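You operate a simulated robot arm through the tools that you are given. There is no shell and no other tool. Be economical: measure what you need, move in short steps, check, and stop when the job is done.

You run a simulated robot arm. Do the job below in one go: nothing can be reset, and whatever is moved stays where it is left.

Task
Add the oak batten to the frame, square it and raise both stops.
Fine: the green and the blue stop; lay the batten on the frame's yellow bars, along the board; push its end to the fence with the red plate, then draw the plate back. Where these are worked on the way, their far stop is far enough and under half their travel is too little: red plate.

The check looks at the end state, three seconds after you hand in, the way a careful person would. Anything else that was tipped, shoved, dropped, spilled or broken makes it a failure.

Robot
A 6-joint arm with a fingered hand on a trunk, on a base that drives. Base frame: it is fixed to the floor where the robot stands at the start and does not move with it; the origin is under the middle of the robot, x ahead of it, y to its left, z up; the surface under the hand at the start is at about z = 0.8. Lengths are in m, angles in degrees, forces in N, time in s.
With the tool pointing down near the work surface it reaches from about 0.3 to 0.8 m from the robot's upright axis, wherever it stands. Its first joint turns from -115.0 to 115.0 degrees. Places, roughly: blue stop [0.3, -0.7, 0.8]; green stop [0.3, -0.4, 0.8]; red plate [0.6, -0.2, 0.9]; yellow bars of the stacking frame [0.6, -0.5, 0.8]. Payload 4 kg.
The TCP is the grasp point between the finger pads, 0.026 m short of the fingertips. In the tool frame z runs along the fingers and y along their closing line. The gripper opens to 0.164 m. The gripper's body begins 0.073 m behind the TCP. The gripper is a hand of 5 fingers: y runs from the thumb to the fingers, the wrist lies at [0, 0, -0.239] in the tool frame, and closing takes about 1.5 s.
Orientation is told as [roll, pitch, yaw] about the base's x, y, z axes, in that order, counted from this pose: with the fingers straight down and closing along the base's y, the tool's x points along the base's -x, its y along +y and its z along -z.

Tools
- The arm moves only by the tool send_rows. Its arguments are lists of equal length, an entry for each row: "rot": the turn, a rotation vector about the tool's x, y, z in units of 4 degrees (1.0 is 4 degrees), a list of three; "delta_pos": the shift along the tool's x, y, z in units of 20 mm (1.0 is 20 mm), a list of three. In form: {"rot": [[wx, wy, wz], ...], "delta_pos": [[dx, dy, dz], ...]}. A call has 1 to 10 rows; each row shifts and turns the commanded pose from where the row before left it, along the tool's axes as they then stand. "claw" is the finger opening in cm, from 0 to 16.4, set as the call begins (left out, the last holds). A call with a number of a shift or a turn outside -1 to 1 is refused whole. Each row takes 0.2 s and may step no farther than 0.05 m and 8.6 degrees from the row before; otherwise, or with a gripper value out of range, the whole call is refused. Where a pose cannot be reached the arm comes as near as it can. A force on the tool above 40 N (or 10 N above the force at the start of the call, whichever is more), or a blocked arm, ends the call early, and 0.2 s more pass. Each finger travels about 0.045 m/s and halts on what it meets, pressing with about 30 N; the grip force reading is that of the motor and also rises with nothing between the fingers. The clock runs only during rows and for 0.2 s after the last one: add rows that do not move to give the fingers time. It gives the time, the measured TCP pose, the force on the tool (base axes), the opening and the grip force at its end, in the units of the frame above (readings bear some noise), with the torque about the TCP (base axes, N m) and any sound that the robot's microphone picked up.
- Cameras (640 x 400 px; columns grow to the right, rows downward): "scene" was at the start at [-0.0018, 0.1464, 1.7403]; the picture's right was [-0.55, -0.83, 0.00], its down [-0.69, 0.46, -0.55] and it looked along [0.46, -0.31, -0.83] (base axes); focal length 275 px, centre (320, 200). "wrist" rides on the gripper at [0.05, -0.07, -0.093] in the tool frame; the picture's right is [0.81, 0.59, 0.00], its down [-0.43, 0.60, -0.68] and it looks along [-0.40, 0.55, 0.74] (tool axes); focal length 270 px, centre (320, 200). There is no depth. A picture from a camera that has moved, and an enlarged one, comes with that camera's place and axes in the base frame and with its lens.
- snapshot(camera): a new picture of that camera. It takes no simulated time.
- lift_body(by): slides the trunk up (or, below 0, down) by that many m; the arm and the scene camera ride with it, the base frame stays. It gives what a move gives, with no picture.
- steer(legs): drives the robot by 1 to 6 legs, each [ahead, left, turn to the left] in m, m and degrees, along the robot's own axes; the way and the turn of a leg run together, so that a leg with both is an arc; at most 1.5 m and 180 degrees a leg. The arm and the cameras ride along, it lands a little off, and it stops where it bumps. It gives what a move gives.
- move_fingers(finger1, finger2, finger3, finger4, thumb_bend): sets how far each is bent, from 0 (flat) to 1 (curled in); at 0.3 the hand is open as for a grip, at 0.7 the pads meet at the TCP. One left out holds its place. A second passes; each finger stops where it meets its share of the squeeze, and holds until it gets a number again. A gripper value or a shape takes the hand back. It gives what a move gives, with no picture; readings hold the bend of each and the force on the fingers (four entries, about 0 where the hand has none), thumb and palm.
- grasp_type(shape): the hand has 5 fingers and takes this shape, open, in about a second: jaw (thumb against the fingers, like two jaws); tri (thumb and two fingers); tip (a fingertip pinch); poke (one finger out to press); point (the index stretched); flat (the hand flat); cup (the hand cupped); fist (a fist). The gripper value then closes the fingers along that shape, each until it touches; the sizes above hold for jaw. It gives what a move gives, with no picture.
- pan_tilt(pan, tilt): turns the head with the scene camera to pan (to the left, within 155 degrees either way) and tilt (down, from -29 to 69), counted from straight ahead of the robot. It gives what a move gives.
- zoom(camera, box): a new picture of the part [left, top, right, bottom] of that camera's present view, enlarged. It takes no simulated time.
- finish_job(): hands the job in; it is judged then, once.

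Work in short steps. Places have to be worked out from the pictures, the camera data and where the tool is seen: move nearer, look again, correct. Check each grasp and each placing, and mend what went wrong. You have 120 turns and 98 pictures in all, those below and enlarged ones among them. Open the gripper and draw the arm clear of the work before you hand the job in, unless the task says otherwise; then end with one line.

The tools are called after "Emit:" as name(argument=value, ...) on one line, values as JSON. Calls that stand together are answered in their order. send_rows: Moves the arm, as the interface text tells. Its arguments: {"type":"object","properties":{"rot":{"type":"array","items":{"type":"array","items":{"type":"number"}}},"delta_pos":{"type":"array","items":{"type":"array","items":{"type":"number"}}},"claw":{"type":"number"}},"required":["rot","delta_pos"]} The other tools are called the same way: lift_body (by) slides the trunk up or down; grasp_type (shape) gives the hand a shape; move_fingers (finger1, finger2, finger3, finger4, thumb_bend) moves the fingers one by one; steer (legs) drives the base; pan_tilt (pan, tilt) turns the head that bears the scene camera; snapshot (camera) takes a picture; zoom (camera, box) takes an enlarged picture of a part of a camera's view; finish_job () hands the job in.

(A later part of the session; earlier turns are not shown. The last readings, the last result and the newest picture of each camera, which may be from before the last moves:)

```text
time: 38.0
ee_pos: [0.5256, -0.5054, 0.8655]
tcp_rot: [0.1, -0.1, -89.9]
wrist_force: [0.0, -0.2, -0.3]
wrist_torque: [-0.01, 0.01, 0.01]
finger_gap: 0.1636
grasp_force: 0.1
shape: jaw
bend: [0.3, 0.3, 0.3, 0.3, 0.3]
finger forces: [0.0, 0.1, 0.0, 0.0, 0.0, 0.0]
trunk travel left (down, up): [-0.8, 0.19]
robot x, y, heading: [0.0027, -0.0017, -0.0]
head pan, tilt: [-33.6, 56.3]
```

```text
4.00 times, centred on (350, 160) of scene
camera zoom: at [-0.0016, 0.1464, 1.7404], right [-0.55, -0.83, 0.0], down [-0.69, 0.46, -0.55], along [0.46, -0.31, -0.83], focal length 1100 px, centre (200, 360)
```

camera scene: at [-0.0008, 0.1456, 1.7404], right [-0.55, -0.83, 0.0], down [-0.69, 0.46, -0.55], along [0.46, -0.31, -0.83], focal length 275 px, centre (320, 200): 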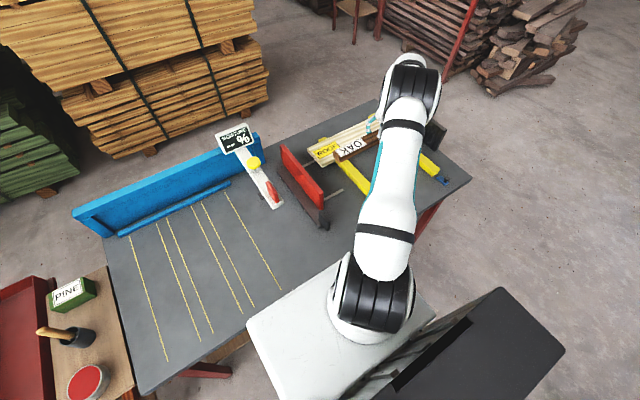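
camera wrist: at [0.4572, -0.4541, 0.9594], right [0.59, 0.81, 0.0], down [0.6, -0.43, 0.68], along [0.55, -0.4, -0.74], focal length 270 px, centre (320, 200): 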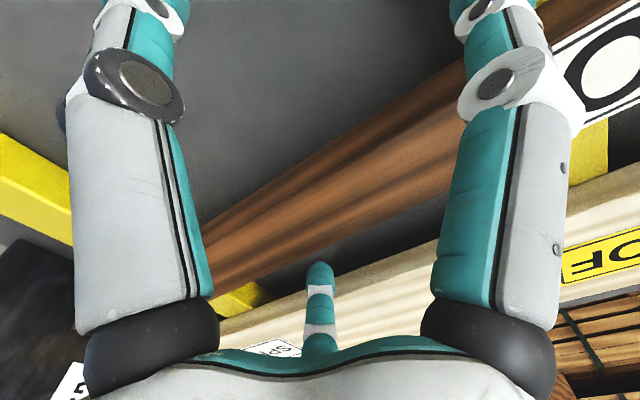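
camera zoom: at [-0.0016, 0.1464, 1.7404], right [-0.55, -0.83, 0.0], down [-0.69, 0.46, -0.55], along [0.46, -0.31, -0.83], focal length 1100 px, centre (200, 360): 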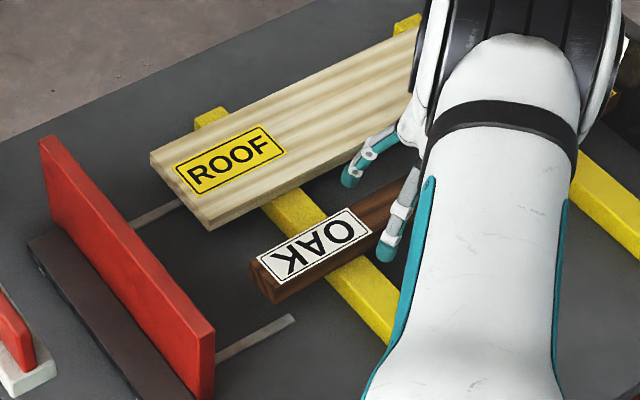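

The batten lies on both bars. I rise straight up and then move the arm back to view everything.

Emit:
send_rows(rot=[[0, 0, 0], [0, 0, 0], [0, 0, 0], [0, 0, 0], [0, 0, 0], [0, 0, 0], [0, 0, 0], [0, 0, 0], [0, 0, 0], [0, 0, 0]], delta_pos=[[0, 0, -1], [0, 0, -1], [0, 0, -1], [0, 0, -1], [0, 0, -1], [0, 0, -1], [0, 0, -1], [0, 0, -1], [0, 0, -1], [0, 0, -1]])

Emit:
send_rows(rot=[[0, 0, -1], [0, 0, -1], [0, 0, -1], [0, 0, -1], [0, 0, -1], [0, 0, -1], [0, 0, -1], [0, 0, -1], [0, 0, -1], [0, 0, -1]], delta_pos=[[1, 0, -1], [1, 0, -1], [1, 0, -1], [1, 0, -1], [1, 0, -1], [1, 0, 0], [1, 0, 0], [1, 0, 0], [1, 0, 0], [1, 0, 0]])

Emit:
send_rows(rot=[[0, 0, -1], [0, 0, -1], [0, 0, -1], [0, 0, -1], [0, 0, -1], [0, 0, -1], [0, 0, -1], [0, 0, -1], [0, 0, -1], [0, 0, -1]], delta_pos=[[0, 1, 0], [0, 1, 0], [0, 1, 0], [0, 1, 0], [0, 1, 0], [0, 1, 0], [0, 1, 0], [0, 1, 0], [0, 1, 0], [0, 1, 0]])

Emit:
snapshot(camera="scene")

Emit:
snapshot(camera="wrist")

```text
time: 40.2
ee_pos: [0.5268, -0.5027, 1.0666]
tcp_rot: [-0.1, 0.0, -90.0]
wrist_force: [-0.5, 0.0, 0.7]
wrist_torque: [0.0, 0.03, 0.0]
finger_gap: 0.1637
grasp_force: 0.0
shape: jaw
bend: [0.3, 0.3, 0.3, 0.3, 0.3]
finger forces: [0.0, 0.0, 0.0, 0.0, 0.1, 0.1]
trunk travel left (down, up): [-0.8, 0.19]
robot x, y, heading: [-0.0032, 0.0012, -0.2]
head pan, tilt: [-33.6, 56.3]
```

```text
time: 42.4
ee_pos: [0.4651, -0.3182, 1.1663]
tcp_rot: [-0.1, 0.0, -49.9]
wrist_force: [0.5, 1.1, 0.8]
wrist_torque: [0.01, 0.01, 0.01]
finger_gap: 0.1639
grasp_force: 0.0
shape: jaw
bend: [0.3, 0.3, 0.3, 0.3, 0.3]
finger forces: [0.1, 0.0, 0.0, 0.0, 0.0, 0.0]
trunk travel left (down, up): [-0.8, 0.19]
robot x, y, heading: [-0.0002, 0.003, -0.0]
head pan, tilt: [-33.6, 56.3]
```

```text
time: 44.6
ee_pos: [0.5694, -0.1511, 1.1665]
tcp_rot: [0.1, 0.0, -10.0]
wrist_force: [1.0, -0.1, 0.4]
wrist_torque: [-0.06, -0.01, 0.02]
finger_gap: 0.164
grasp_force: 0.0
shape: jaw
bend: [0.3, 0.3, 0.3, 0.3, 0.3]
finger forces: [0.0, 0.0, 0.0, 0.0, 0.1, 0.1]
trunk travel left (down, up): [-0.8, 0.19]
robot x, y, heading: [-0.0002, 0.0014, -0.2]
head pan, tilt: [-33.6, 56.3]
```

```text
63 pictures are left
camera scene: at [-0.0015, 0.1471, 1.7403], right [-0.55, -0.83, 0.0], down [-0.69, 0.46, -0.55], along [0.46, -0.31, -0.83], focal length 275 px, centre (320, 200)
```

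scene: 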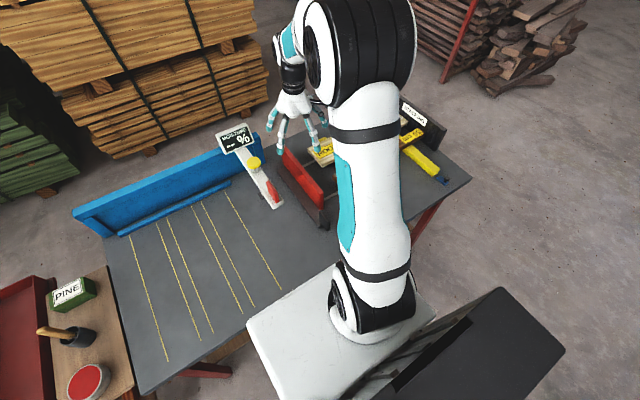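

```text
62 pictures are left
camera wrist: at [0.5088, -0.2109, 1.26], right [-0.7, 0.72, 0.0], down [0.53, 0.51, 0.68], along [0.49, 0.47, -0.74], focal length 270 px, centre (320, 200)
```

wrist: 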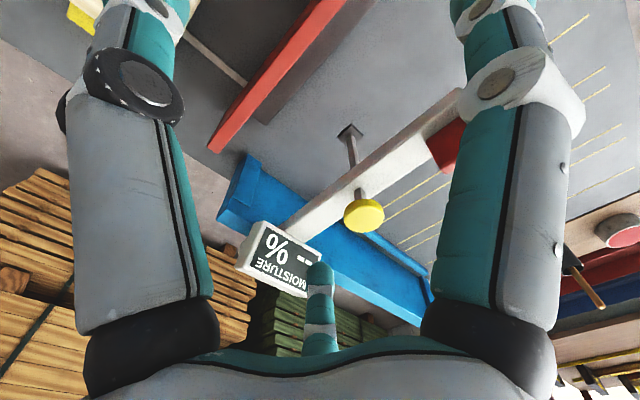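

Triangulating, the red plate's top edge is at z ≈ 0.92, y ≈ -0.18, x 0.47–0.775. I'll straddle its top edge (thumb on the frame side), high enough (tips ≥ 0.875) to clear spruce and batten. First I square the yaw and come down to z ≈ 1.02 above it.

Emit:
send_rows(rot=[[0, 0, -1], [0, 0, -1], [0, 0, -0.5], [0, 0, 0], [0, 0, 0], [0, 0, 0], [0, 0, 0], [0, 0, 0], [0, 0, 0]], delta_pos=[[0, 0, 0], [0, 0, 0], [0, 0, 0], [-1, -1, 1], [-1, -1, 1], [-0.8, -0.85, 1], [0, 0, 1], [0, 0, 1], [0, 0, 1]])

Emit:
snapshot(camera="wrist")

Emit:
zoom(camera="scene", box=[240, 100, 360, 240])

```text
time: 46.6
ee_pos: [0.6243, -0.2074, 1.0464]
tcp_rot: [-0.1, 0.1, 0.1]
wrist_force: [1.3, 0.5, -0.1]
wrist_torque: [0.0, 0.0, 0.0]
finger_gap: 0.1639
grasp_force: 0.0
shape: jaw
bend: [0.3, 0.3, 0.3, 0.3, 0.3]
finger forces: [0.0, 0.1, 0.1, 0.0, 0.0, 0.0]
trunk travel left (down, up): [-0.8, 0.19]
robot x, y, heading: [-0.0014, -0.0002, 0.0]
head pan, tilt: [-33.6, 56.3]
```

```text
61 pictures are left
camera wrist: at [0.575, -0.2783, 1.1398], right [-0.81, 0.59, 0.0], down [0.43, 0.6, 0.68], along [0.4, 0.55, -0.74], focal length 270 px, centre (320, 200)
```

wrist: 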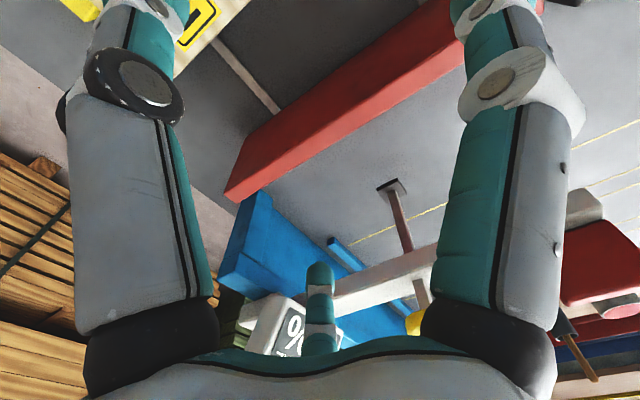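

```text
2.86 times, centred on (300, 170) of scene
camera zoom: at [-0.0014, 0.1465, 1.7404], right [-0.55, -0.83, 0.0], down [-0.69, 0.46, -0.55], along [0.46, -0.31, -0.83], focal length 786 px, centre (377, 286)
```

zoom: 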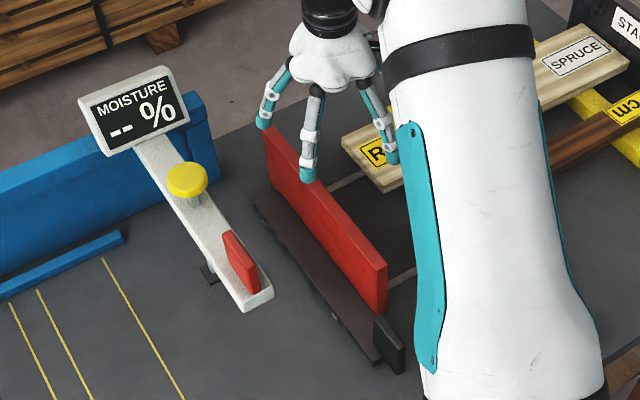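

The plate's frame-side face is y ≈ -0.183 and its thickness extends to about -0.16. I shift 10 mm to +y and come down to z ≈ 0.955, then check the straddle.

Emit:
send_rows(rot=[[0, 0, 0], [0, 0, 0], [0, 0, 0], [0, 0, 0], [0, 0, 0]], delta_pos=[[0, 0.5, 1], [0, 0, 1], [0, 0, 1], [0, 0, 1], [0, 0, 0.5]])

Emit:
snapshot(camera="wrist")

Emit:
zoom(camera="scene", box=[260, 110, 340, 210])

```text
time: 47.8
ee_pos: [0.6258, -0.2005, 0.9553]
tcp_rot: [0.0, 0.0, 0.0]
wrist_force: [0.2, -0.7, -0.2]
wrist_torque: [-0.01, 0.02, 0.0]
finger_gap: 0.1639
grasp_force: 0.0
shape: jaw
bend: [0.3, 0.3, 0.3, 0.3, 0.3]
finger forces: [0.0, 0.0, 0.0, 0.0, 0.1, 0.0]
trunk travel left (down, up): [-0.8, 0.19]
robot x, y, heading: [-0.0011, 0.0052, 0.0]
head pan, tilt: [-33.6, 56.3]
```

```text
59 pictures are left
camera wrist: at [0.5753, -0.2698, 1.0485], right [-0.81, 0.59, 0.0], down [0.43, 0.6, 0.68], along [0.4, 0.55, -0.74], focal length 270 px, centre (320, 200)
```

wrist: 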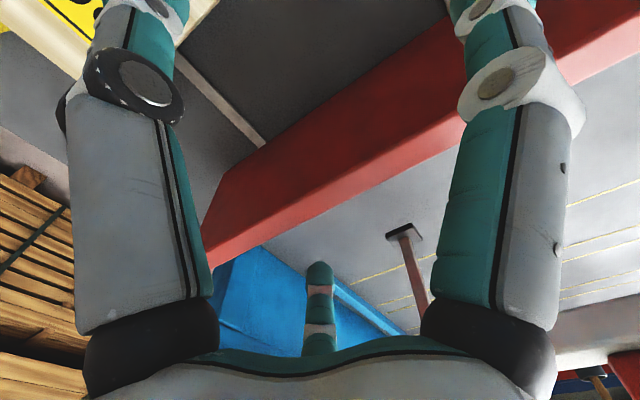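

```text
4.00 times, centred on (300, 160) of scene
camera zoom: at [-0.0014, 0.1465, 1.7404], right [-0.55, -0.83, 0.0], down [-0.69, 0.46, -0.55], along [0.46, -0.31, -0.83], focal length 1100 px, centre (400, 360)
```

zoom: 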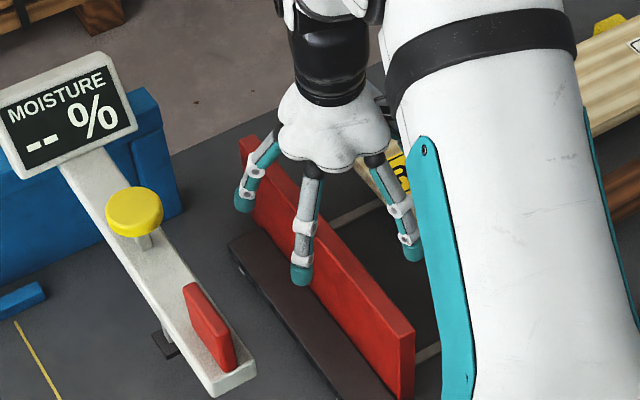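

Digits straddle the plate correctly. I go down to z ≈ 0.91 and close.

Emit:
send_rows(rot=[[0, 0, 0], [0, 0, 0], [0, 0, 0]], delta_pos=[[0, 0, 0.8], [0, 0, 0.8], [0, 0, 0.65]])

Emit:
send_rows(rot=[[0, 0, 0], [0, 0, 0], [0, 0, 0], [0, 0, 0], [0, 0, 0], [0, 0, 0], [0, 0, 0], [0, 0, 0], [0, 0, 0], [0, 0, 0]], delta_pos=[[0, 0, 0], [0, 0, 0], [0, 0, 0], [0, 0, 0], [0, 0, 0], [0, 0, 0], [0, 0, 0], [0, 0, 0], [0, 0, 0], [0, 0, 0]], claw=0)

Emit:
snapshot(camera="wrist")

Emit:
zoom(camera="scene", box=[260, 110, 360, 210])

```text
time: 48.6
ee_pos: [0.6258, -0.1977, 0.9101]
tcp_rot: [0.0, 0.1, 0.1]
wrist_force: [0.1, -0.2, 0.4]
wrist_torque: [0.01, -0.03, -0.02]
finger_gap: 0.1642
grasp_force: 0.0
shape: jaw
bend: [0.3, 0.3, 0.3, 0.3, 0.3]
finger forces: [0.1, 0.1, 0.0, 0.1, 0.0, 0.1]
trunk travel left (down, up): [-0.8, 0.19]
robot x, y, heading: [-0.002, 0.0019, 0.2]
head pan, tilt: [-33.6, 56.3]
```

```text
time: 50.8
ee_pos: [0.6246, -0.1975, 0.9113]
tcp_rot: [0.0, 0.1, -0.1]
wrist_force: [-0.1, 3.2, -2.2]
wrist_torque: [-0.04, -0.01, 0.0]
finger_gap: 0.0088
grasp_force: 16.2
shape: jaw
bend: [0.7, 0.39, 0.39, 0.7, 0.7]
finger forces: [0.0, 10.1, 10.1, 0.0, 0.0, 0.0]
trunk travel left (down, up): [-0.8, 0.19]
robot x, y, heading: [-0.0023, 0.0033, 0.1]
head pan, tilt: [-33.6, 56.3]
```

```text
57 pictures are left
camera wrist: at [0.5756, -0.2684, 1.0039], right [-0.81, 0.59, 0.0], down [0.43, 0.6, 0.68], along [0.4, 0.55, -0.74], focal length 270 px, centre (320, 200)
```

wrist: 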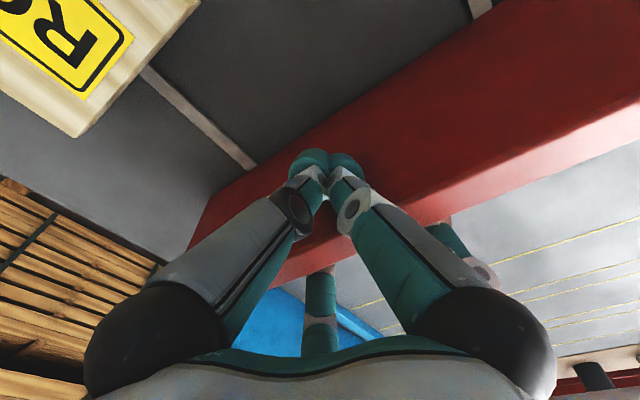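

```text
4.00 times, centred on (310, 160) of scene
camera zoom: at [-0.0014, 0.1469, 1.7403], right [-0.55, -0.83, 0.0], down [-0.69, 0.46, -0.55], along [0.46, -0.31, -0.83], focal length 1100 px, centre (360, 360)
```

zoom: 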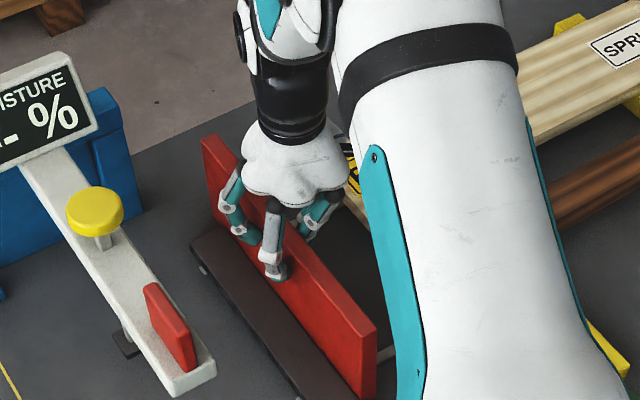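

Fingers 2 and 3 press on the plate's back and the thumb side is just in front of it. I push -y by 40 mm and check whether the plate follows.

Emit:
send_rows(rot=[[0, 0, 0], [0, 0, 0], [0, 0, 0], [0, 0, 0]], delta_pos=[[0, -0.5, 0], [0, -0.5, 0], [0, -0.5, 0], [0, -0.5, 0]])

Emit:
snapshot(camera="wrist")

Emit:
zoom(camera="scene", box=[260, 110, 360, 240])

```text
time: 51.8
ee_pos: [0.6253, -0.2396, 0.9099]
tcp_rot: [0.0, 0.1, -0.1]
wrist_force: [-2.0, 1.4, -7.9]
wrist_torque: [-0.25, 0.04, 0.02]
finger_gap: 0.008
grasp_force: 29.6
shape: jaw
bend: [0.7, 0.4, 0.4, 0.7, 0.7]
finger forces: [0.0, 19.8, 20.0, 0.0, 0.0, 0.1]
trunk travel left (down, up): [-0.8, 0.19]
robot x, y, heading: [0.0002, -0.0015, -0.0]
head pan, tilt: [-33.6, 56.3]
```

```text
55 pictures are left
camera wrist: at [0.5758, -0.3094, 1.0038], right [-0.81, 0.59, 0.0], down [0.43, 0.59, 0.68], along [0.4, 0.55, -0.74], focal length 270 px, centre (320, 200)
```

wrist: 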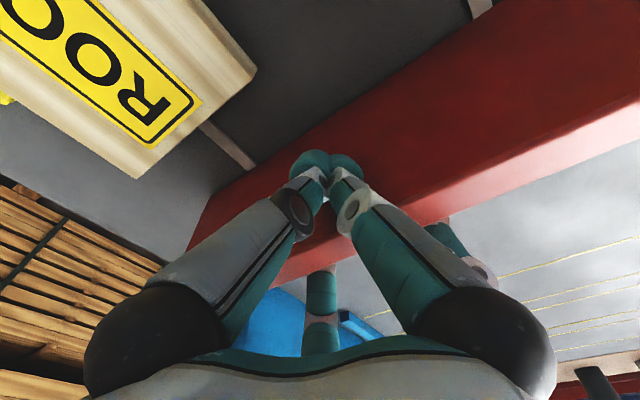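

```text
3.08 times, centred on (310, 175) of scene
camera zoom: at [-0.0012, 0.1462, 1.7403], right [-0.55, -0.83, 0.0], down [-0.69, 0.46, -0.55], along [0.46, -0.31, -0.83], focal length 846 px, centre (351, 277)
```

zoom: 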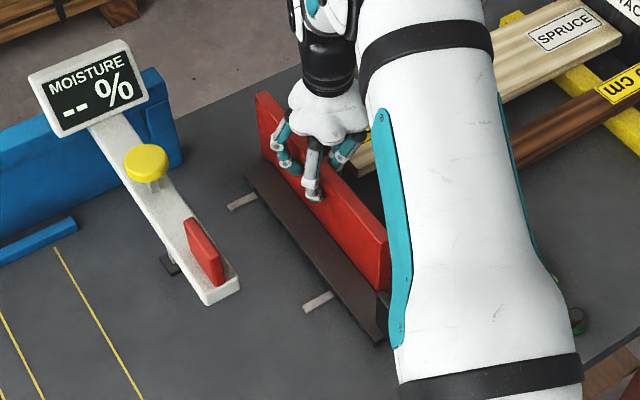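

The plate slides with the hand on its two rails. I continue pushing in 10 mm steps, watching the force as it meets the wood.

Emit:
send_rows(rot=[[0, 0, 0], [0, 0, 0], [0, 0, 0], [0, 0, 0], [0, 0, 0], [0, 0, 0]], delta_pos=[[0, -0.5, 0], [0, -0.5, 0], [0, -0.5, 0], [0, -0.5, 0], [0, -0.5, 0], [0, -0.25, 0]])

Emit:
snapshot(camera="wrist")

Emit:
zoom(camera="scene", box=[270, 90, 440, 230])

```text
time: 53.2
ee_pos: [0.6249, -0.2943, 0.9103]
tcp_rot: [0.1, 0.0, 0.0]
wrist_force: [-1.9, 2.4, -7.4]
wrist_torque: [-0.25, 0.05, 0.02]
finger_gap: 0.0082
grasp_force: 30.1
shape: jaw
bend: [0.7, 0.4, 0.4, 0.7, 0.7]
finger forces: [0.0, 20.1, 20.0, 0.0, 0.0, 0.0]
trunk travel left (down, up): [-0.8, 0.19]
robot x, y, heading: [0.0011, -0.0004, -0.1]
head pan, tilt: [-33.6, 56.3]
```

```text
53 pictures are left
camera wrist: at [0.5758, -0.3639, 1.0038], right [-0.81, 0.59, 0.0], down [0.43, 0.6, 0.68], along [0.4, 0.55, -0.74], focal length 270 px, centre (320, 200)
```

wrist: 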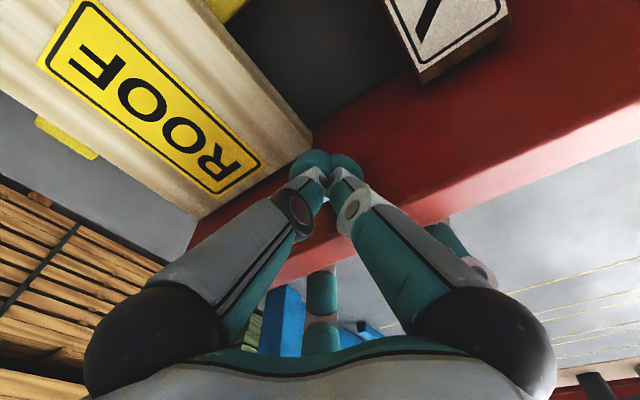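

```text
2.86 times, centred on (355, 160) of scene
camera zoom: at [-0.001, 0.1464, 1.7404], right [-0.55, -0.83, 0.0], down [-0.69, 0.46, -0.55], along [0.46, -0.31, -0.83], focal length 786 px, centre (220, 314)
```

zoom: 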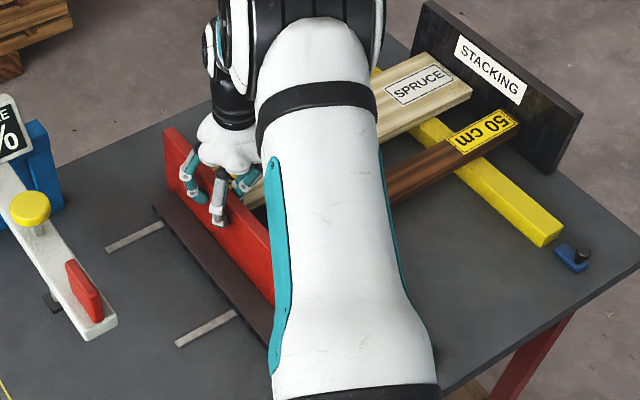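

The plate is about to touch spruce and oak. I go on in 5 mm steps.

Emit:
send_rows(rot=[[0, 0, 0], [0, 0, 0], [0, 0, 0], [0, 0, 0]], delta_pos=[[0, -0.25, 0], [0, -0.25, 0], [0, -0.25, 0], [0, -0.25, 0]])

Emit:
snapshot(camera="wrist")

Emit:
zoom(camera="scene", box=[360, 90, 440, 180])

```text
time: 54.2
ee_pos: [0.626, -0.3046, 0.9107]
tcp_rot: [0.1, 0.3, 0.1]
wrist_force: [-1.2, 39.3, -9.1]
wrist_torque: [0.53, 0.02, 0.02]
finger_gap: 0.0097
grasp_force: 30.3
shape: jaw
bend: [0.7, 0.38, 0.38, 0.7, 0.7]
finger forces: [0.0, 28.4, 28.6, 0.0, 0.1, 0.0]
trunk travel left (down, up): [-0.8, 0.19]
robot x, y, heading: [0.002, -0.0019, -0.1]
head pan, tilt: [-33.6, 56.3]
```

```text
51 pictures are left
camera wrist: at [0.5766, -0.3765, 1.0035], right [-0.81, 0.59, 0.01], down [0.43, 0.6, 0.68], along [0.39, 0.55, -0.74], focal length 270 px, centre (320, 200)
```

wrist: 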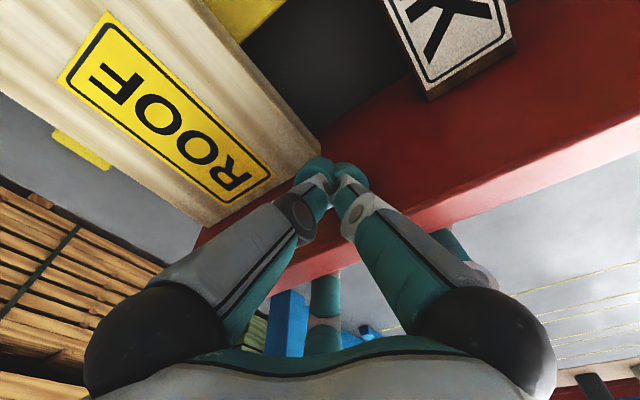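

```text
4.44 times, centred on (400, 135) of scene
camera zoom: at [-0.0012, 0.1522, 1.7398], right [-0.55, -0.83, 0.0], down [-0.69, 0.46, -0.56], along [0.46, -0.31, -0.83], focal length 1222 px, centre (-36, 489)
```

zoom: 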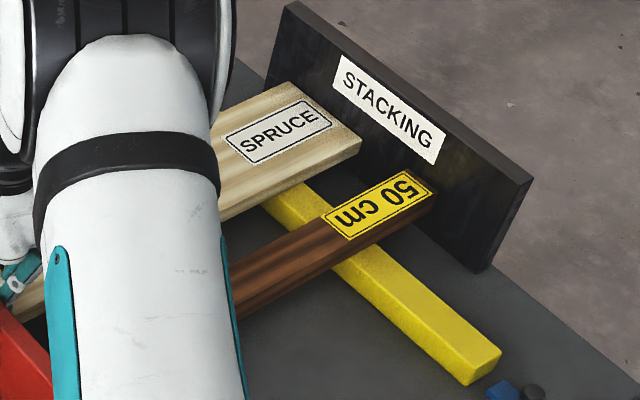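

Force hit 39 N: plate blocked at y ≈ -0.29. By the vertical-edge construction both spruce and oak ends lie on the fence face. I zoom to check that the oak's end touches both plate and fence.

Emit:
zoom(camera="wrist", box=[340, 0, 560, 140])

Emit:
zoom(camera="scene", box=[405, 105, 445, 145])

```text
2.86 times, centred on (450, 70) of wrist
camera zoom: at [0.5766, -0.3765, 1.0035], right [-0.81, 0.59, 0.01], down [0.43, 0.6, 0.68], along [0.39, 0.55, -0.74], focal length 772 px, centre (-51, 571)
```

zoom: 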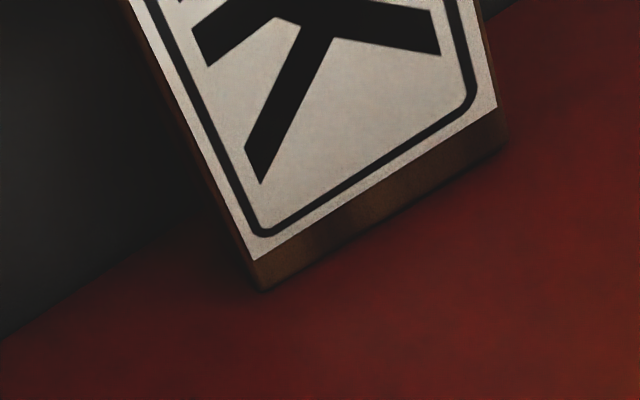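

```text
10.00 times, centred on (425, 125) of scene
camera zoom: at [-0.0012, 0.1522, 1.7398], right [-0.55, -0.83, 0.0], down [-0.69, 0.46, -0.56], along [0.46, -0.31, -0.83], focal length 2750 px, centre (-730, 950)
```

zoom: 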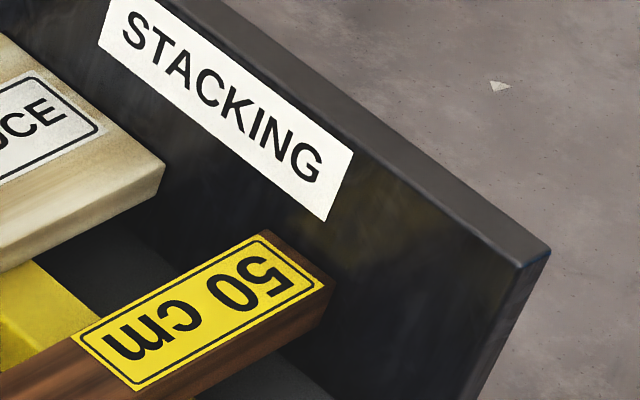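

The oak end touches the plate and oak and spruce ends line up, but I want to be sure it's the fence that blocks. I push once more gently and compare.

Emit:
send_rows(rot=[[0, 0, 0], [0, 0, 0]], delta_pos=[[0, -0.25, 0], [0, 0, 0]])

Emit:
zoom(camera="scene", box=[405, 105, 445, 145])

Emit:
zoom(camera="scene", box=[260, 110, 360, 250])

```text
time: 54.7
ee_pos: [0.6267, -0.3069, 0.9107]
tcp_rot: [0.5, 0.3, 0.4]
wrist_force: [0.3, 24.2, 3.9]
wrist_torque: [0.47, -0.05, -0.01]
finger_gap: 0.0098
grasp_force: 30.3
shape: jaw
bend: [0.7, 0.38, 0.38, 0.7, 0.7]
finger forces: [0.0, 25.4, 26.0, 0.0, 0.1, 0.1]
trunk travel left (down, up): [-0.8, 0.19]
robot x, y, heading: [0.0003, 0.0021, 0.2]
head pan, tilt: [-33.6, 56.3]
stopped in row 2: the force on the tool passed its limit at 51 N (the readings are from after the stop); the commanded pose is now the measured one
```

```text
10.00 times, centred on (425, 125) of scene
camera zoom: at [-0.0033, 0.1494, 1.7405], right [-0.55, -0.83, 0.0], down [-0.69, 0.46, -0.56], along [0.46, -0.31, -0.83], focal length 2750 px, centre (-730, 950)
```

zoom: 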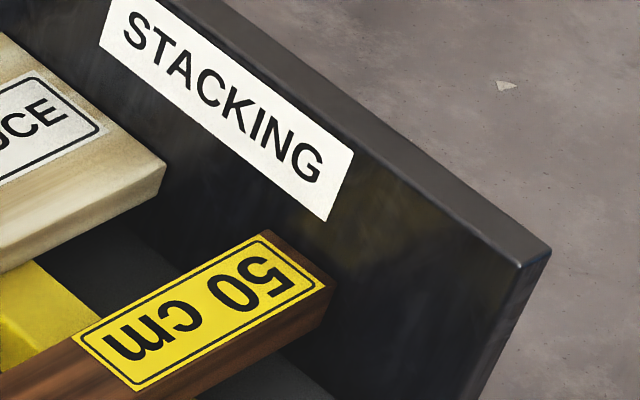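

```text
2.86 times, centred on (310, 180) of scene
camera zoom: at [-0.0033, 0.1494, 1.7405], right [-0.55, -0.83, 0.0], down [-0.69, 0.46, -0.56], along [0.46, -0.31, -0.83], focal length 786 px, centre (349, 257)
```

zoom: 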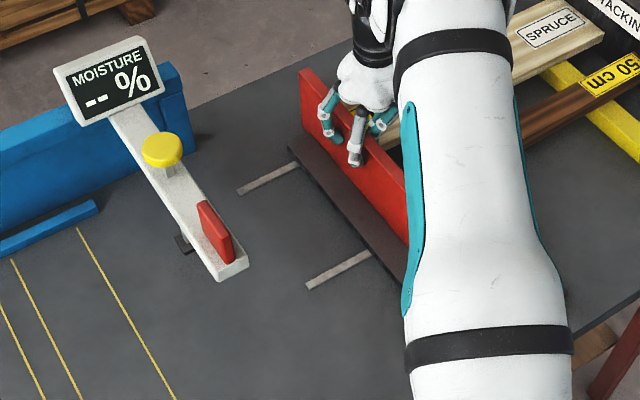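

Nothing moved: firmly blocked with both ends at the fence. Now I draw the plate back (+y), thumb side hooking it.

Emit:
send_rows(rot=[[0, 0, 0], [0, 0, 0], [0, 0, 0], [0, 0, 0], [0, 0, 0], [0, 0, 0]], delta_pos=[[0, 0.5, 0], [0, 0.5, 0], [0, 0.5, 0], [0, 0.5, 0], [0, 0.5, 0], [0, 0.5, 0]])

Emit:
snapshot(camera="wrist")

Emit:
zoom(camera="scene", box=[260, 110, 360, 250])

```text
time: 56.1
ee_pos: [0.6262, -0.2534, 0.9105]
tcp_rot: [0.3, 0.1, 0.2]
wrist_force: [1.8, -1.8, 4.9]
wrist_torque: [-0.13, -0.02, -0.03]
finger_gap: 0.0084
grasp_force: 30.0
shape: jaw
bend: [0.7, 0.39, 0.39, 0.7, 0.7]
finger forces: [64.1, 21.6, 21.6, 63.8, 0.0, 0.0]
trunk travel left (down, up): [-0.8, 0.19]
robot x, y, heading: [-0.0015, 0.0022, 0.1]
head pan, tilt: [-33.6, 56.3]
```

```text
45 pictures are left
camera wrist: at [0.5762, -0.3228, 1.0039], right [-0.81, 0.58, 0.0], down [0.43, 0.59, 0.68], along [0.39, 0.55, -0.73], focal length 270 px, centre (320, 200)
```

wrist: 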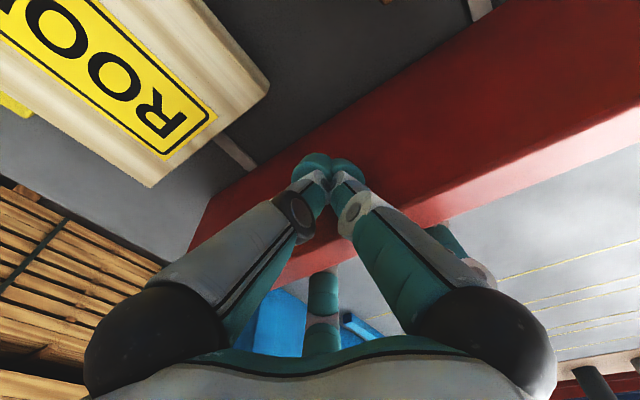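

```text
2.86 times, centred on (310, 180) of scene
camera zoom: at [-0.0022, 0.1474, 1.7403], right [-0.55, -0.83, 0.0], down [-0.69, 0.46, -0.55], along [0.46, -0.31, -0.83], focal length 786 px, centre (349, 257)
```

zoom: 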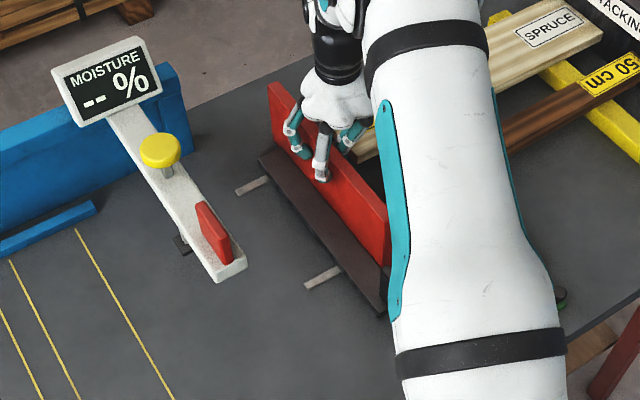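

The plate comes back with the hand. I continue to its starting place and to its back stop if near.

Emit:
send_rows(rot=[[0, 0, 0], [0, 0, 0], [0, 0, 0], [0, 0, 0], [0, 0, 0], [0, 0, 0], [0, 0, 0]], delta_pos=[[0, 0.5, 0], [0, 0.5, 0], [0, 0.5, 0], [0, 0.5, 0], [0, 0.4, 0], [0, 0.25, 0], [0, 0.2, 0]])

Emit:
zoom(camera="scene", box=[260, 110, 360, 250])

```text
time: 57.7
ee_pos: [0.6252, -0.1971, 0.9113]
tcp_rot: [0.4, 0.1, 0.2]
wrist_force: [5.4, -9.6, 5.5]
wrist_torque: [-0.31, -0.12, -0.07]
finger_gap: 0.0081
grasp_force: 30.6
shape: jaw
bend: [0.7, 0.4, 0.4, 0.7, 0.7]
finger forces: [70.1, 20.4, 20.5, 65.3, 0.0, 0.0]
trunk travel left (down, up): [-0.8, 0.19]
robot x, y, heading: [-0.0021, 0.0017, 0.1]
head pan, tilt: [-33.6, 56.3]
```

```text
2.86 times, centred on (310, 180) of scene
camera zoom: at [-0.0017, 0.1458, 1.7404], right [-0.55, -0.83, 0.0], down [-0.69, 0.46, -0.55], along [0.46, -0.31, -0.83], focal length 786 px, centre (349, 257)
```

zoom: 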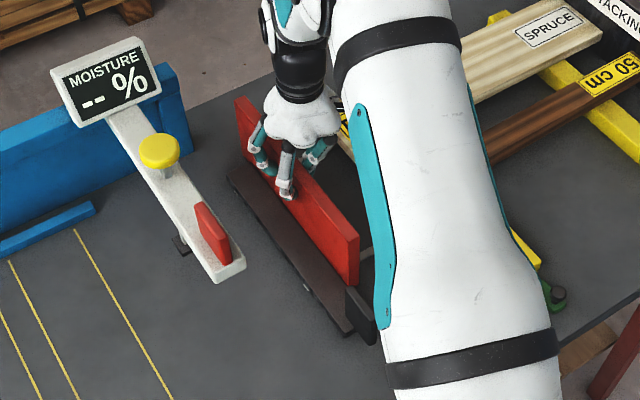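

The plate is back at its start (force rising at the stop). I release and rise.

Emit:
send_rows(rot=[[0, 0, 0], [0, 0, 0], [0, 0, 0], [0, 0, 0], [0, 0, 0], [0, 0, 0], [0, 0, 0], [0, 0, 0], [0, 0, 0]], delta_pos=[[0, 0, 0], [0, 0, 0], [0, 0, 0], [0, 0, 0], [0, 0, 0], [0, 0, 0], [0, 0, 0], [0, 0, 0], [0, 0, 0]], claw=16.4)

Emit:
send_rows(rot=[[0, 0, 0], [0, 0, 0], [0, 0, 0], [0, 0, 0], [0, 0, 0], [0, 0, 0], [0, 0, 0], [0, 0, 0], [0, 0, 0], [0, 0, 0]], delta_pos=[[0, 0, -1], [0, 0, -1], [0, 0, -1], [0, 0, -1], [0, 0, -1], [0, 0, -1], [0, 0, -1], [0, 0, -1], [1, 0, -1], [1, 0, -1]])

Emit:
snapshot(camera="scene")

```text
time: 59.7
ee_pos: [0.6239, -0.1958, 0.9122]
tcp_rot: [0.3, 0.3, 0.3]
wrist_force: [-0.1, 0.4, -0.7]
wrist_torque: [0.01, -0.03, 0.03]
finger_gap: 0.1639
grasp_force: 0.0
shape: jaw
bend: [0.3, 0.3, 0.3, 0.3, 0.3]
finger forces: [0.1, 0.0, 0.0, 0.0, 0.0, 0.0]
trunk travel left (down, up): [-0.8, 0.19]
robot x, y, heading: [0.0002, -0.001, 0.0]
head pan, tilt: [-33.6, 56.3]
```

```text
time: 61.9
ee_pos: [0.5867, -0.1981, 1.1101]
tcp_rot: [0.3, 0.2, 0.2]
wrist_force: [0.5, 0.8, -0.4]
wrist_torque: [0.0, 0.03, -0.01]
finger_gap: 0.164
grasp_force: 0.2
shape: jaw
bend: [0.3, 0.3, 0.3, 0.3, 0.3]
finger forces: [0.0, 0.0, 0.0, 0.0, 0.0, 0.0]
trunk travel left (down, up): [-0.8, 0.19]
robot x, y, heading: [0.0016, 0.0009, 0.1]
head pan, tilt: [-33.6, 56.3]
```

```text
42 pictures are left
camera scene: at [-0.0029, 0.1473, 1.7403], right [-0.55, -0.83, 0.0], down [-0.69, 0.46, -0.55], along [0.46, -0.31, -0.83], focal length 275 px, centre (320, 200)
```

scene: 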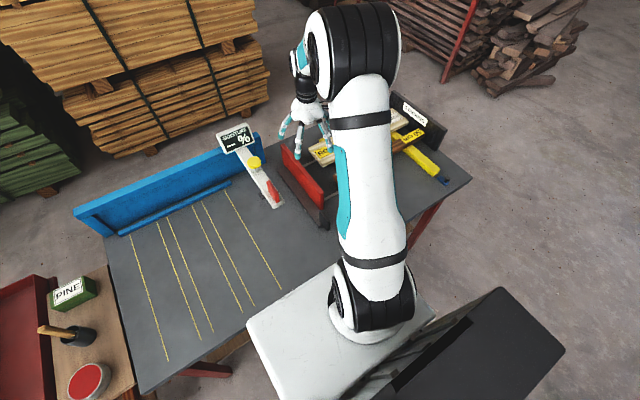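

Oak and spruce lie on the frame and the plate is back. The stops' knobs are at about (0.297, -0.39) green and (0.297, -0.69) blue, flaps hinged probably at the bar side (x ≈ 0.333). I move over the green one and look.

Emit:
send_rows(rot=[[0, 0, 0], [0, 0, 0], [0, 0, 0], [0, 0, 0], [0, 0, 0], [0, 0, 0], [0, 0, 0], [0, 0, 0], [0, 0, 0], [0, 0, 0]], delta_pos=[[1, -1, 0], [1, -1, 0], [1, -1, 0], [1, -1, 0], [1, -1, 0], [1, -1, 0], [1, -1, 0], [1, -1, 0], [1, -1, 0], [1, -0.5, 0]])

Emit:
send_rows(rot=[[0, 0, 0], [0, 0, 0], [0, 0, 0], [0, 0, 0], [0, 0, 0], [0, 0, 0], [0, 0, 0]], delta_pos=[[1, 0, 0], [1, 0, 0], [1, 0, 0], [1, 0, 0], [0.5, 0, 1], [0, 0, 1], [0, 0, 1]])

Emit:
grasp_type(shape="tip")

Emit:
snapshot(camera="wrist")

Emit:
snapshot(camera="scene")

```text
time: 64.1
ee_pos: [0.3846, -0.3876, 1.1116]
tcp_rot: [0.3, 0.2, 0.3]
wrist_force: [0.0, -0.2, -0.2]
wrist_torque: [-0.02, 0.01, -0.03]
finger_gap: 0.1641
grasp_force: 0.1
shape: jaw
bend: [0.3, 0.3, 0.3, 0.3, 0.3]
finger forces: [0.1, 0.0, 0.0, 0.1, 0.0, 0.0]
trunk travel left (down, up): [-0.8, 0.19]
robot x, y, heading: [-0.0012, 0.0012, 0.2]
head pan, tilt: [-33.6, 56.3]
```

```text
time: 65.7
ee_pos: [0.296, -0.3882, 1.0484]
tcp_rot: [0.3, 0.3, 0.2]
wrist_force: [-0.4, 0.5, 0.0]
wrist_torque: [0.02, 0.01, 0.02]
finger_gap: 0.164
grasp_force: 0.1
shape: jaw
bend: [0.3, 0.3, 0.3, 0.3, 0.3]
finger forces: [0.1, 0.0, 0.1, 0.1, 0.0, 0.0]
trunk travel left (down, up): [-0.8, 0.19]
robot x, y, heading: [-0.0007, 0.0012, 0.1]
head pan, tilt: [-33.6, 56.3]
```

```text
time: 66.6
ee_pos: [0.2961, -0.389, 1.0497]
tcp_rot: [0.3, 0.2, 0.3]
wrist_force: [-0.1, -0.6, 1.1]
wrist_torque: [0.01, 0.06, -0.01]
finger_gap: 0.1641
grasp_force: 0.1
shape: tip
bend: [0.14, 0.3, 0.3, 0.14, 0.3]
finger forces: [0.0, 0.0, 0.0, 0.0, 0.0, 0.0]
trunk travel left (down, up): [-0.8, 0.19]
robot x, y, heading: [0.0004, -0.0007, 0.3]
head pan, tilt: [-33.6, 56.3]
```

```text
41 pictures are left
camera wrist: at [0.2475, -0.4585, 1.1427], right [-0.81, 0.58, 0.01], down [0.43, 0.59, 0.68], along [0.39, 0.55, -0.73], focal length 270 px, centre (320, 200)
```

wrist: 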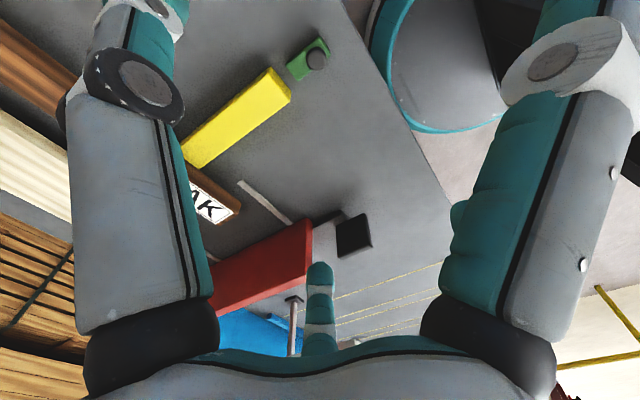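

```text
40 pictures are left
camera scene: at [-0.0021, 0.1471, 1.7403], right [-0.55, -0.83, 0.0], down [-0.69, 0.46, -0.55], along [0.46, -0.31, -0.83], focal length 275 px, centre (320, 200)
```

scene: 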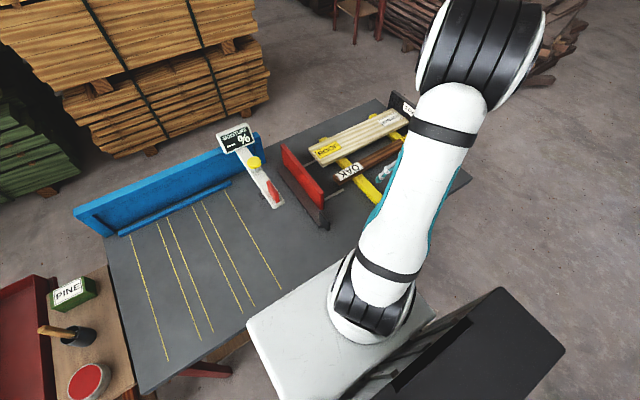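

I enlarge the green stop to see how it works.

Emit:
zoom(camera="wrist", box=[265, 25, 365, 105])

```text
5.00 times, centred on (315, 65) of wrist
camera zoom: at [0.2475, -0.4585, 1.1427], right [-0.81, 0.58, 0.01], down [0.43, 0.59, 0.68], along [0.39, 0.55, -0.73], focal length 1351 px, centre (345, 875)
```

zoom: 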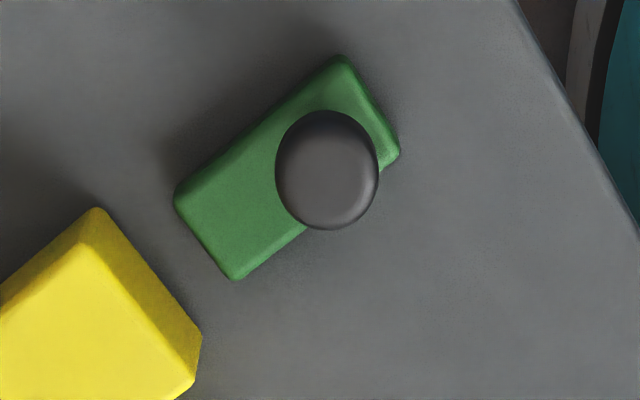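

The knob is a 25 mm round head on a stalk, near the robot-side end of the flap. I come down over it with the tip shape, kept 8 mm to -y so that the spread finger clears the yellow bar, to z ≈ 0.90.

Emit:
send_rows(rot=[[0, 0, 0], [0, 0, 0], [0, 0, 0], [0, 0, 0], [0, 0, 0], [0, 0, 0], [0, 0, 0], [0, 0, 0]], delta_pos=[[0, -0.45, 1], [0, 0, 1], [0, 0, 1], [0, 0, 1], [0, 0, 1], [0, 0, 1], [0, 0, 1], [0, 0, 0.5]])

Emit:
snapshot(camera="wrist")

Emit:
zoom(camera="scene", box=[340, 130, 460, 250])

```text
time: 68.4
ee_pos: [0.2971, -0.3962, 0.9014]
tcp_rot: [0.3, 0.2, 0.2]
wrist_force: [-0.3, 0.0, -0.3]
wrist_torque: [-0.02, 0.03, 0.0]
finger_gap: 0.164
grasp_force: 0.1
shape: tip
bend: [0.14, 0.3, 0.3, 0.14, 0.3]
finger forces: [0.0, 0.1, 0.0, 0.0, 0.0, 0.0]
trunk travel left (down, up): [-0.8, 0.19]
robot x, y, heading: [-0.0022, -0.0006, -0.0]
head pan, tilt: [-33.6, 56.3]
```

```text
38 pictures are left
camera wrist: at [0.2474, -0.4665, 0.9941], right [-0.81, 0.58, 0.01], down [0.43, 0.59, 0.68], along [0.39, 0.55, -0.73], focal length 270 px, centre (320, 200)
```

wrist: 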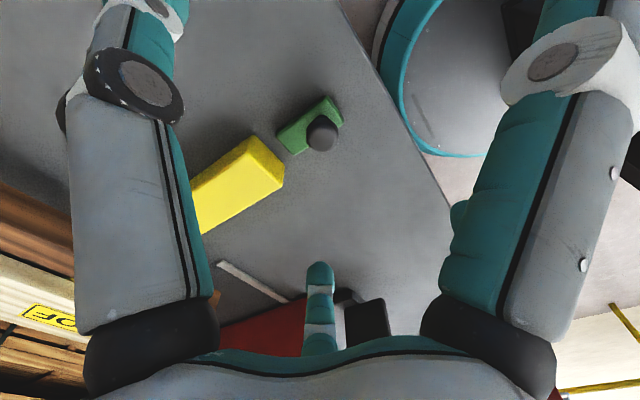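

```text
3.33 times, centred on (400, 190) of scene
camera zoom: at [-0.002, 0.147, 1.7404], right [-0.55, -0.83, 0.0], down [-0.69, 0.46, -0.55], along [0.46, -0.31, -0.83], focal length 916 px, centre (53, 233)
```

zoom: 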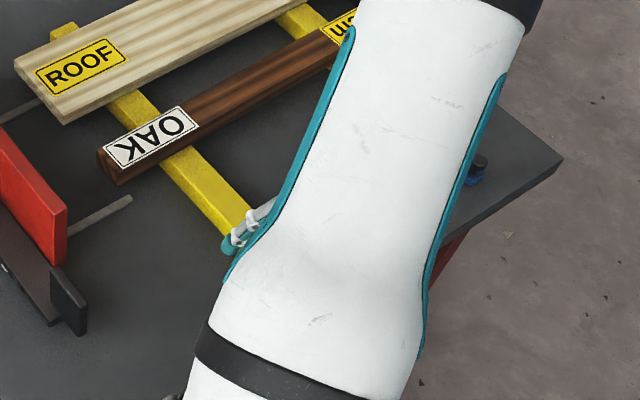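

Knob confirmed at (0.2975, -0.393). I lower to z ≈ 0.843.

Emit:
send_rows(rot=[[0, 0, 0], [0, 0, 0], [0, 0, 0]], delta_pos=[[0, 0, 1], [0, 0, 1], [0, 0, 0.9]])

Emit:
snapshot(camera="wrist")

```text
time: 69.2
ee_pos: [0.2968, -0.3957, 0.8425]
tcp_rot: [0.3, 0.1, 0.2]
wrist_force: [0.8, 0.4, 0.2]
wrist_torque: [0.0, 0.0, -0.03]
finger_gap: 0.1639
grasp_force: 0.1
shape: tip
bend: [0.14, 0.3, 0.3, 0.14, 0.3]
finger forces: [0.0, 0.1, 0.0, 0.0, 0.1, 0.0]
trunk travel left (down, up): [-0.8, 0.19]
robot x, y, heading: [-0.0025, 0.0012, -0.1]
head pan, tilt: [-33.6, 56.3]
```

```text
36 pictures are left
camera wrist: at [0.2475, -0.4664, 0.9348], right [-0.81, 0.58, 0.01], down [0.43, 0.59, 0.68], along [0.39, 0.55, -0.73], focal length 270 px, centre (320, 200)
```

wrist: 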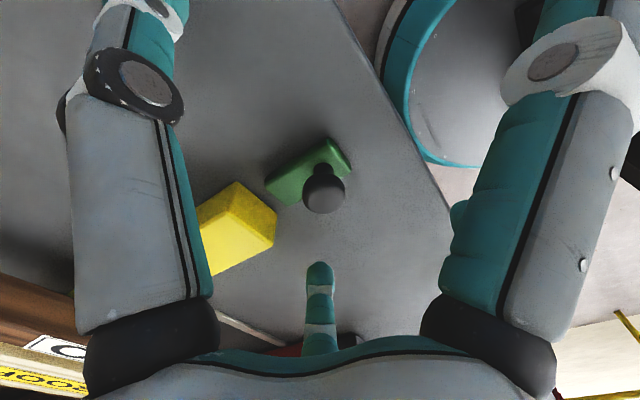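

The knob head sits right at the grasp point. I close the tip pinch.

Emit:
send_rows(rot=[[0, 0, 0], [0, 0, 0], [0, 0, 0], [0, 0, 0], [0, 0, 0], [0, 0, 0], [0, 0, 0], [0, 0, 0], [0, 0, 0], [0, 0, 0]], delta_pos=[[0, 0, 0], [0, 0, 0], [0, 0, 0], [0, 0, 0], [0, 0, 0], [0, 0, 0], [0, 0, 0], [0, 0, 0], [0, 0, 0], [0, 0, 0]], claw=0)

Emit:
snapshot(camera="wrist")

```text
time: 71.4
ee_pos: [0.297, -0.3948, 0.8413]
tcp_rot: [0.2, 0.2, 0.2]
wrist_force: [3.0, 1.0, -4.9]
wrist_torque: [0.19, 0.02, -0.01]
finger_gap: 0.0097
grasp_force: 29.6
shape: tip
bend: [0.24, 0.75, 0.76, 0.24, 0.72]
finger forces: [0.1, 17.6, 17.3, 0.1, 23.4, 0.1]
trunk travel left (down, up): [-0.8, 0.19]
robot x, y, heading: [-0.0019, -0.0021, 0.1]
head pan, tilt: [-33.6, 56.3]
```

```text
35 pictures are left
camera wrist: at [0.2476, -0.4657, 0.9346], right [-0.81, 0.58, 0.01], down [0.43, 0.59, 0.68], along [0.39, 0.55, -0.73], focal length 270 px, centre (320, 200)
```

wrist: 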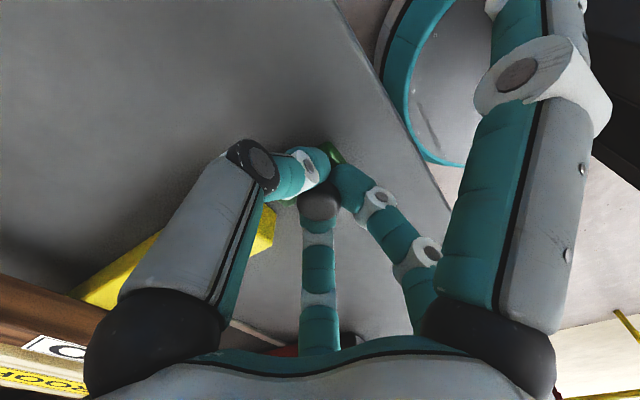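

The knob is pinched by thumb and two fingers. I lift 8 mm and read the force to find out how it moves.

Emit:
send_rows(rot=[[0, 0, 0], [0, 0, 0], [0, 0, 0]], delta_pos=[[0, 0, -0.2], [0, 0, -0.2], [0, 0, 0]])

Emit:
zoom(camera="wrist", box=[240, 110, 400, 230])

```text
time: 72.2
ee_pos: [0.2979, -0.3948, 0.8505]
tcp_rot: [0.4, 0.4, 0.2]
wrist_force: [11.4, 4.5, -18.9]
wrist_torque: [0.08, 0.24, -0.04]
finger_gap: 0.0083
grasp_force: 30.1
shape: tip
bend: [0.28, 0.76, 0.6, 0.28, 0.72]
finger forces: [0.0, 20.2, 21.5, 0.1, 22.1, 0.0]
trunk travel left (down, up): [-0.8, 0.19]
robot x, y, heading: [-0.0015, 0.005, 0.2]
head pan, tilt: [-33.6, 56.3]
```

```text
3.33 times, centred on (320, 170) of wrist
camera zoom: at [0.2485, -0.4659, 0.9427], right [-0.81, 0.58, 0.01], down [0.43, 0.59, 0.68], along [0.39, 0.56, -0.73], focal length 901 px, centre (320, 300)
```

zoom: 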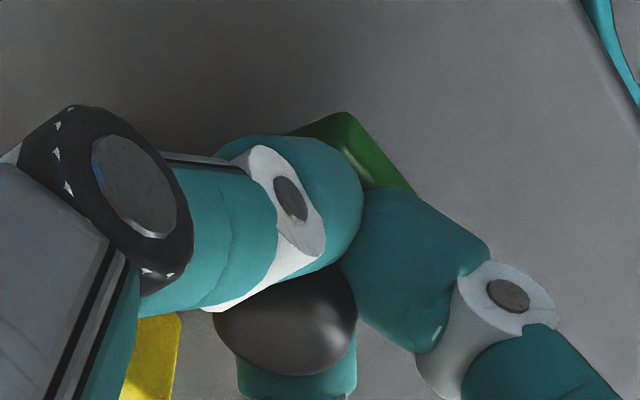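

The tool is drawn to +x and down, so the flap hinges at the bar side: the knob moves on an arc over +x. I follow that arc: +17 mm x with a little lift, then on to above the hinge.

Emit:
send_rows(rot=[[0, 0, 0], [0, 0, 0], [0, 0, 0], [0, 0, 0], [0, 0, 0]], delta_pos=[[-0.25, 0, -0.12], [-0.25, 0, -0.1], [-0.3, 0, -0.05], [-0.3, 0, -0.05], [0, 0, 0]])

Emit:
snapshot(camera="wrist")

```text
time: 73.1
ee_pos: [0.3058, -0.3938, 0.8568]
tcp_rot: [0.9, 0.6, -0.1]
wrist_force: [-19.2, 0.9, 9.6]
wrist_torque: [0.12, 0.65, 0.06]
finger_gap: 0.0095
grasp_force: 30.1
shape: tip
bend: [0.28, 0.78, 0.61, 0.28, 0.72]
finger forces: [0.0, 38.4, 19.6, 0.0, 59.0, 0.1]
trunk travel left (down, up): [-0.8, 0.19]
robot x, y, heading: [0.0012, -0.0006, -0.1]
head pan, tilt: [-33.6, 56.3]
stopped in row 4: the force on the tool passed its limit at 44 N (the readings are from after the stop); the commanded pose is now the measured one
```

```text
33 pictures are left
camera wrist: at [0.2564, -0.4655, 0.9493], right [-0.81, 0.59, 0.02], down [0.44, 0.58, 0.68], along [0.39, 0.56, -0.73], focal length 270 px, centre (320, 200)
```

wrist: 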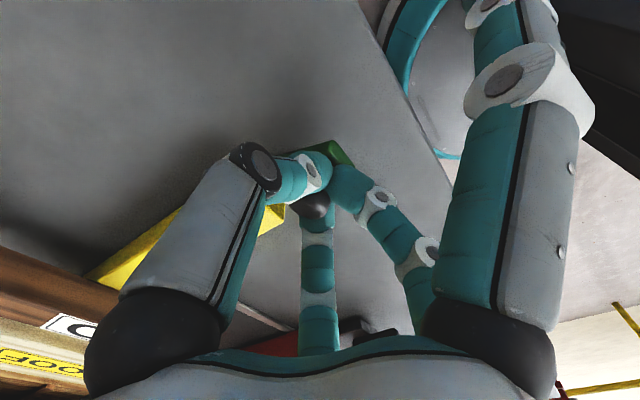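

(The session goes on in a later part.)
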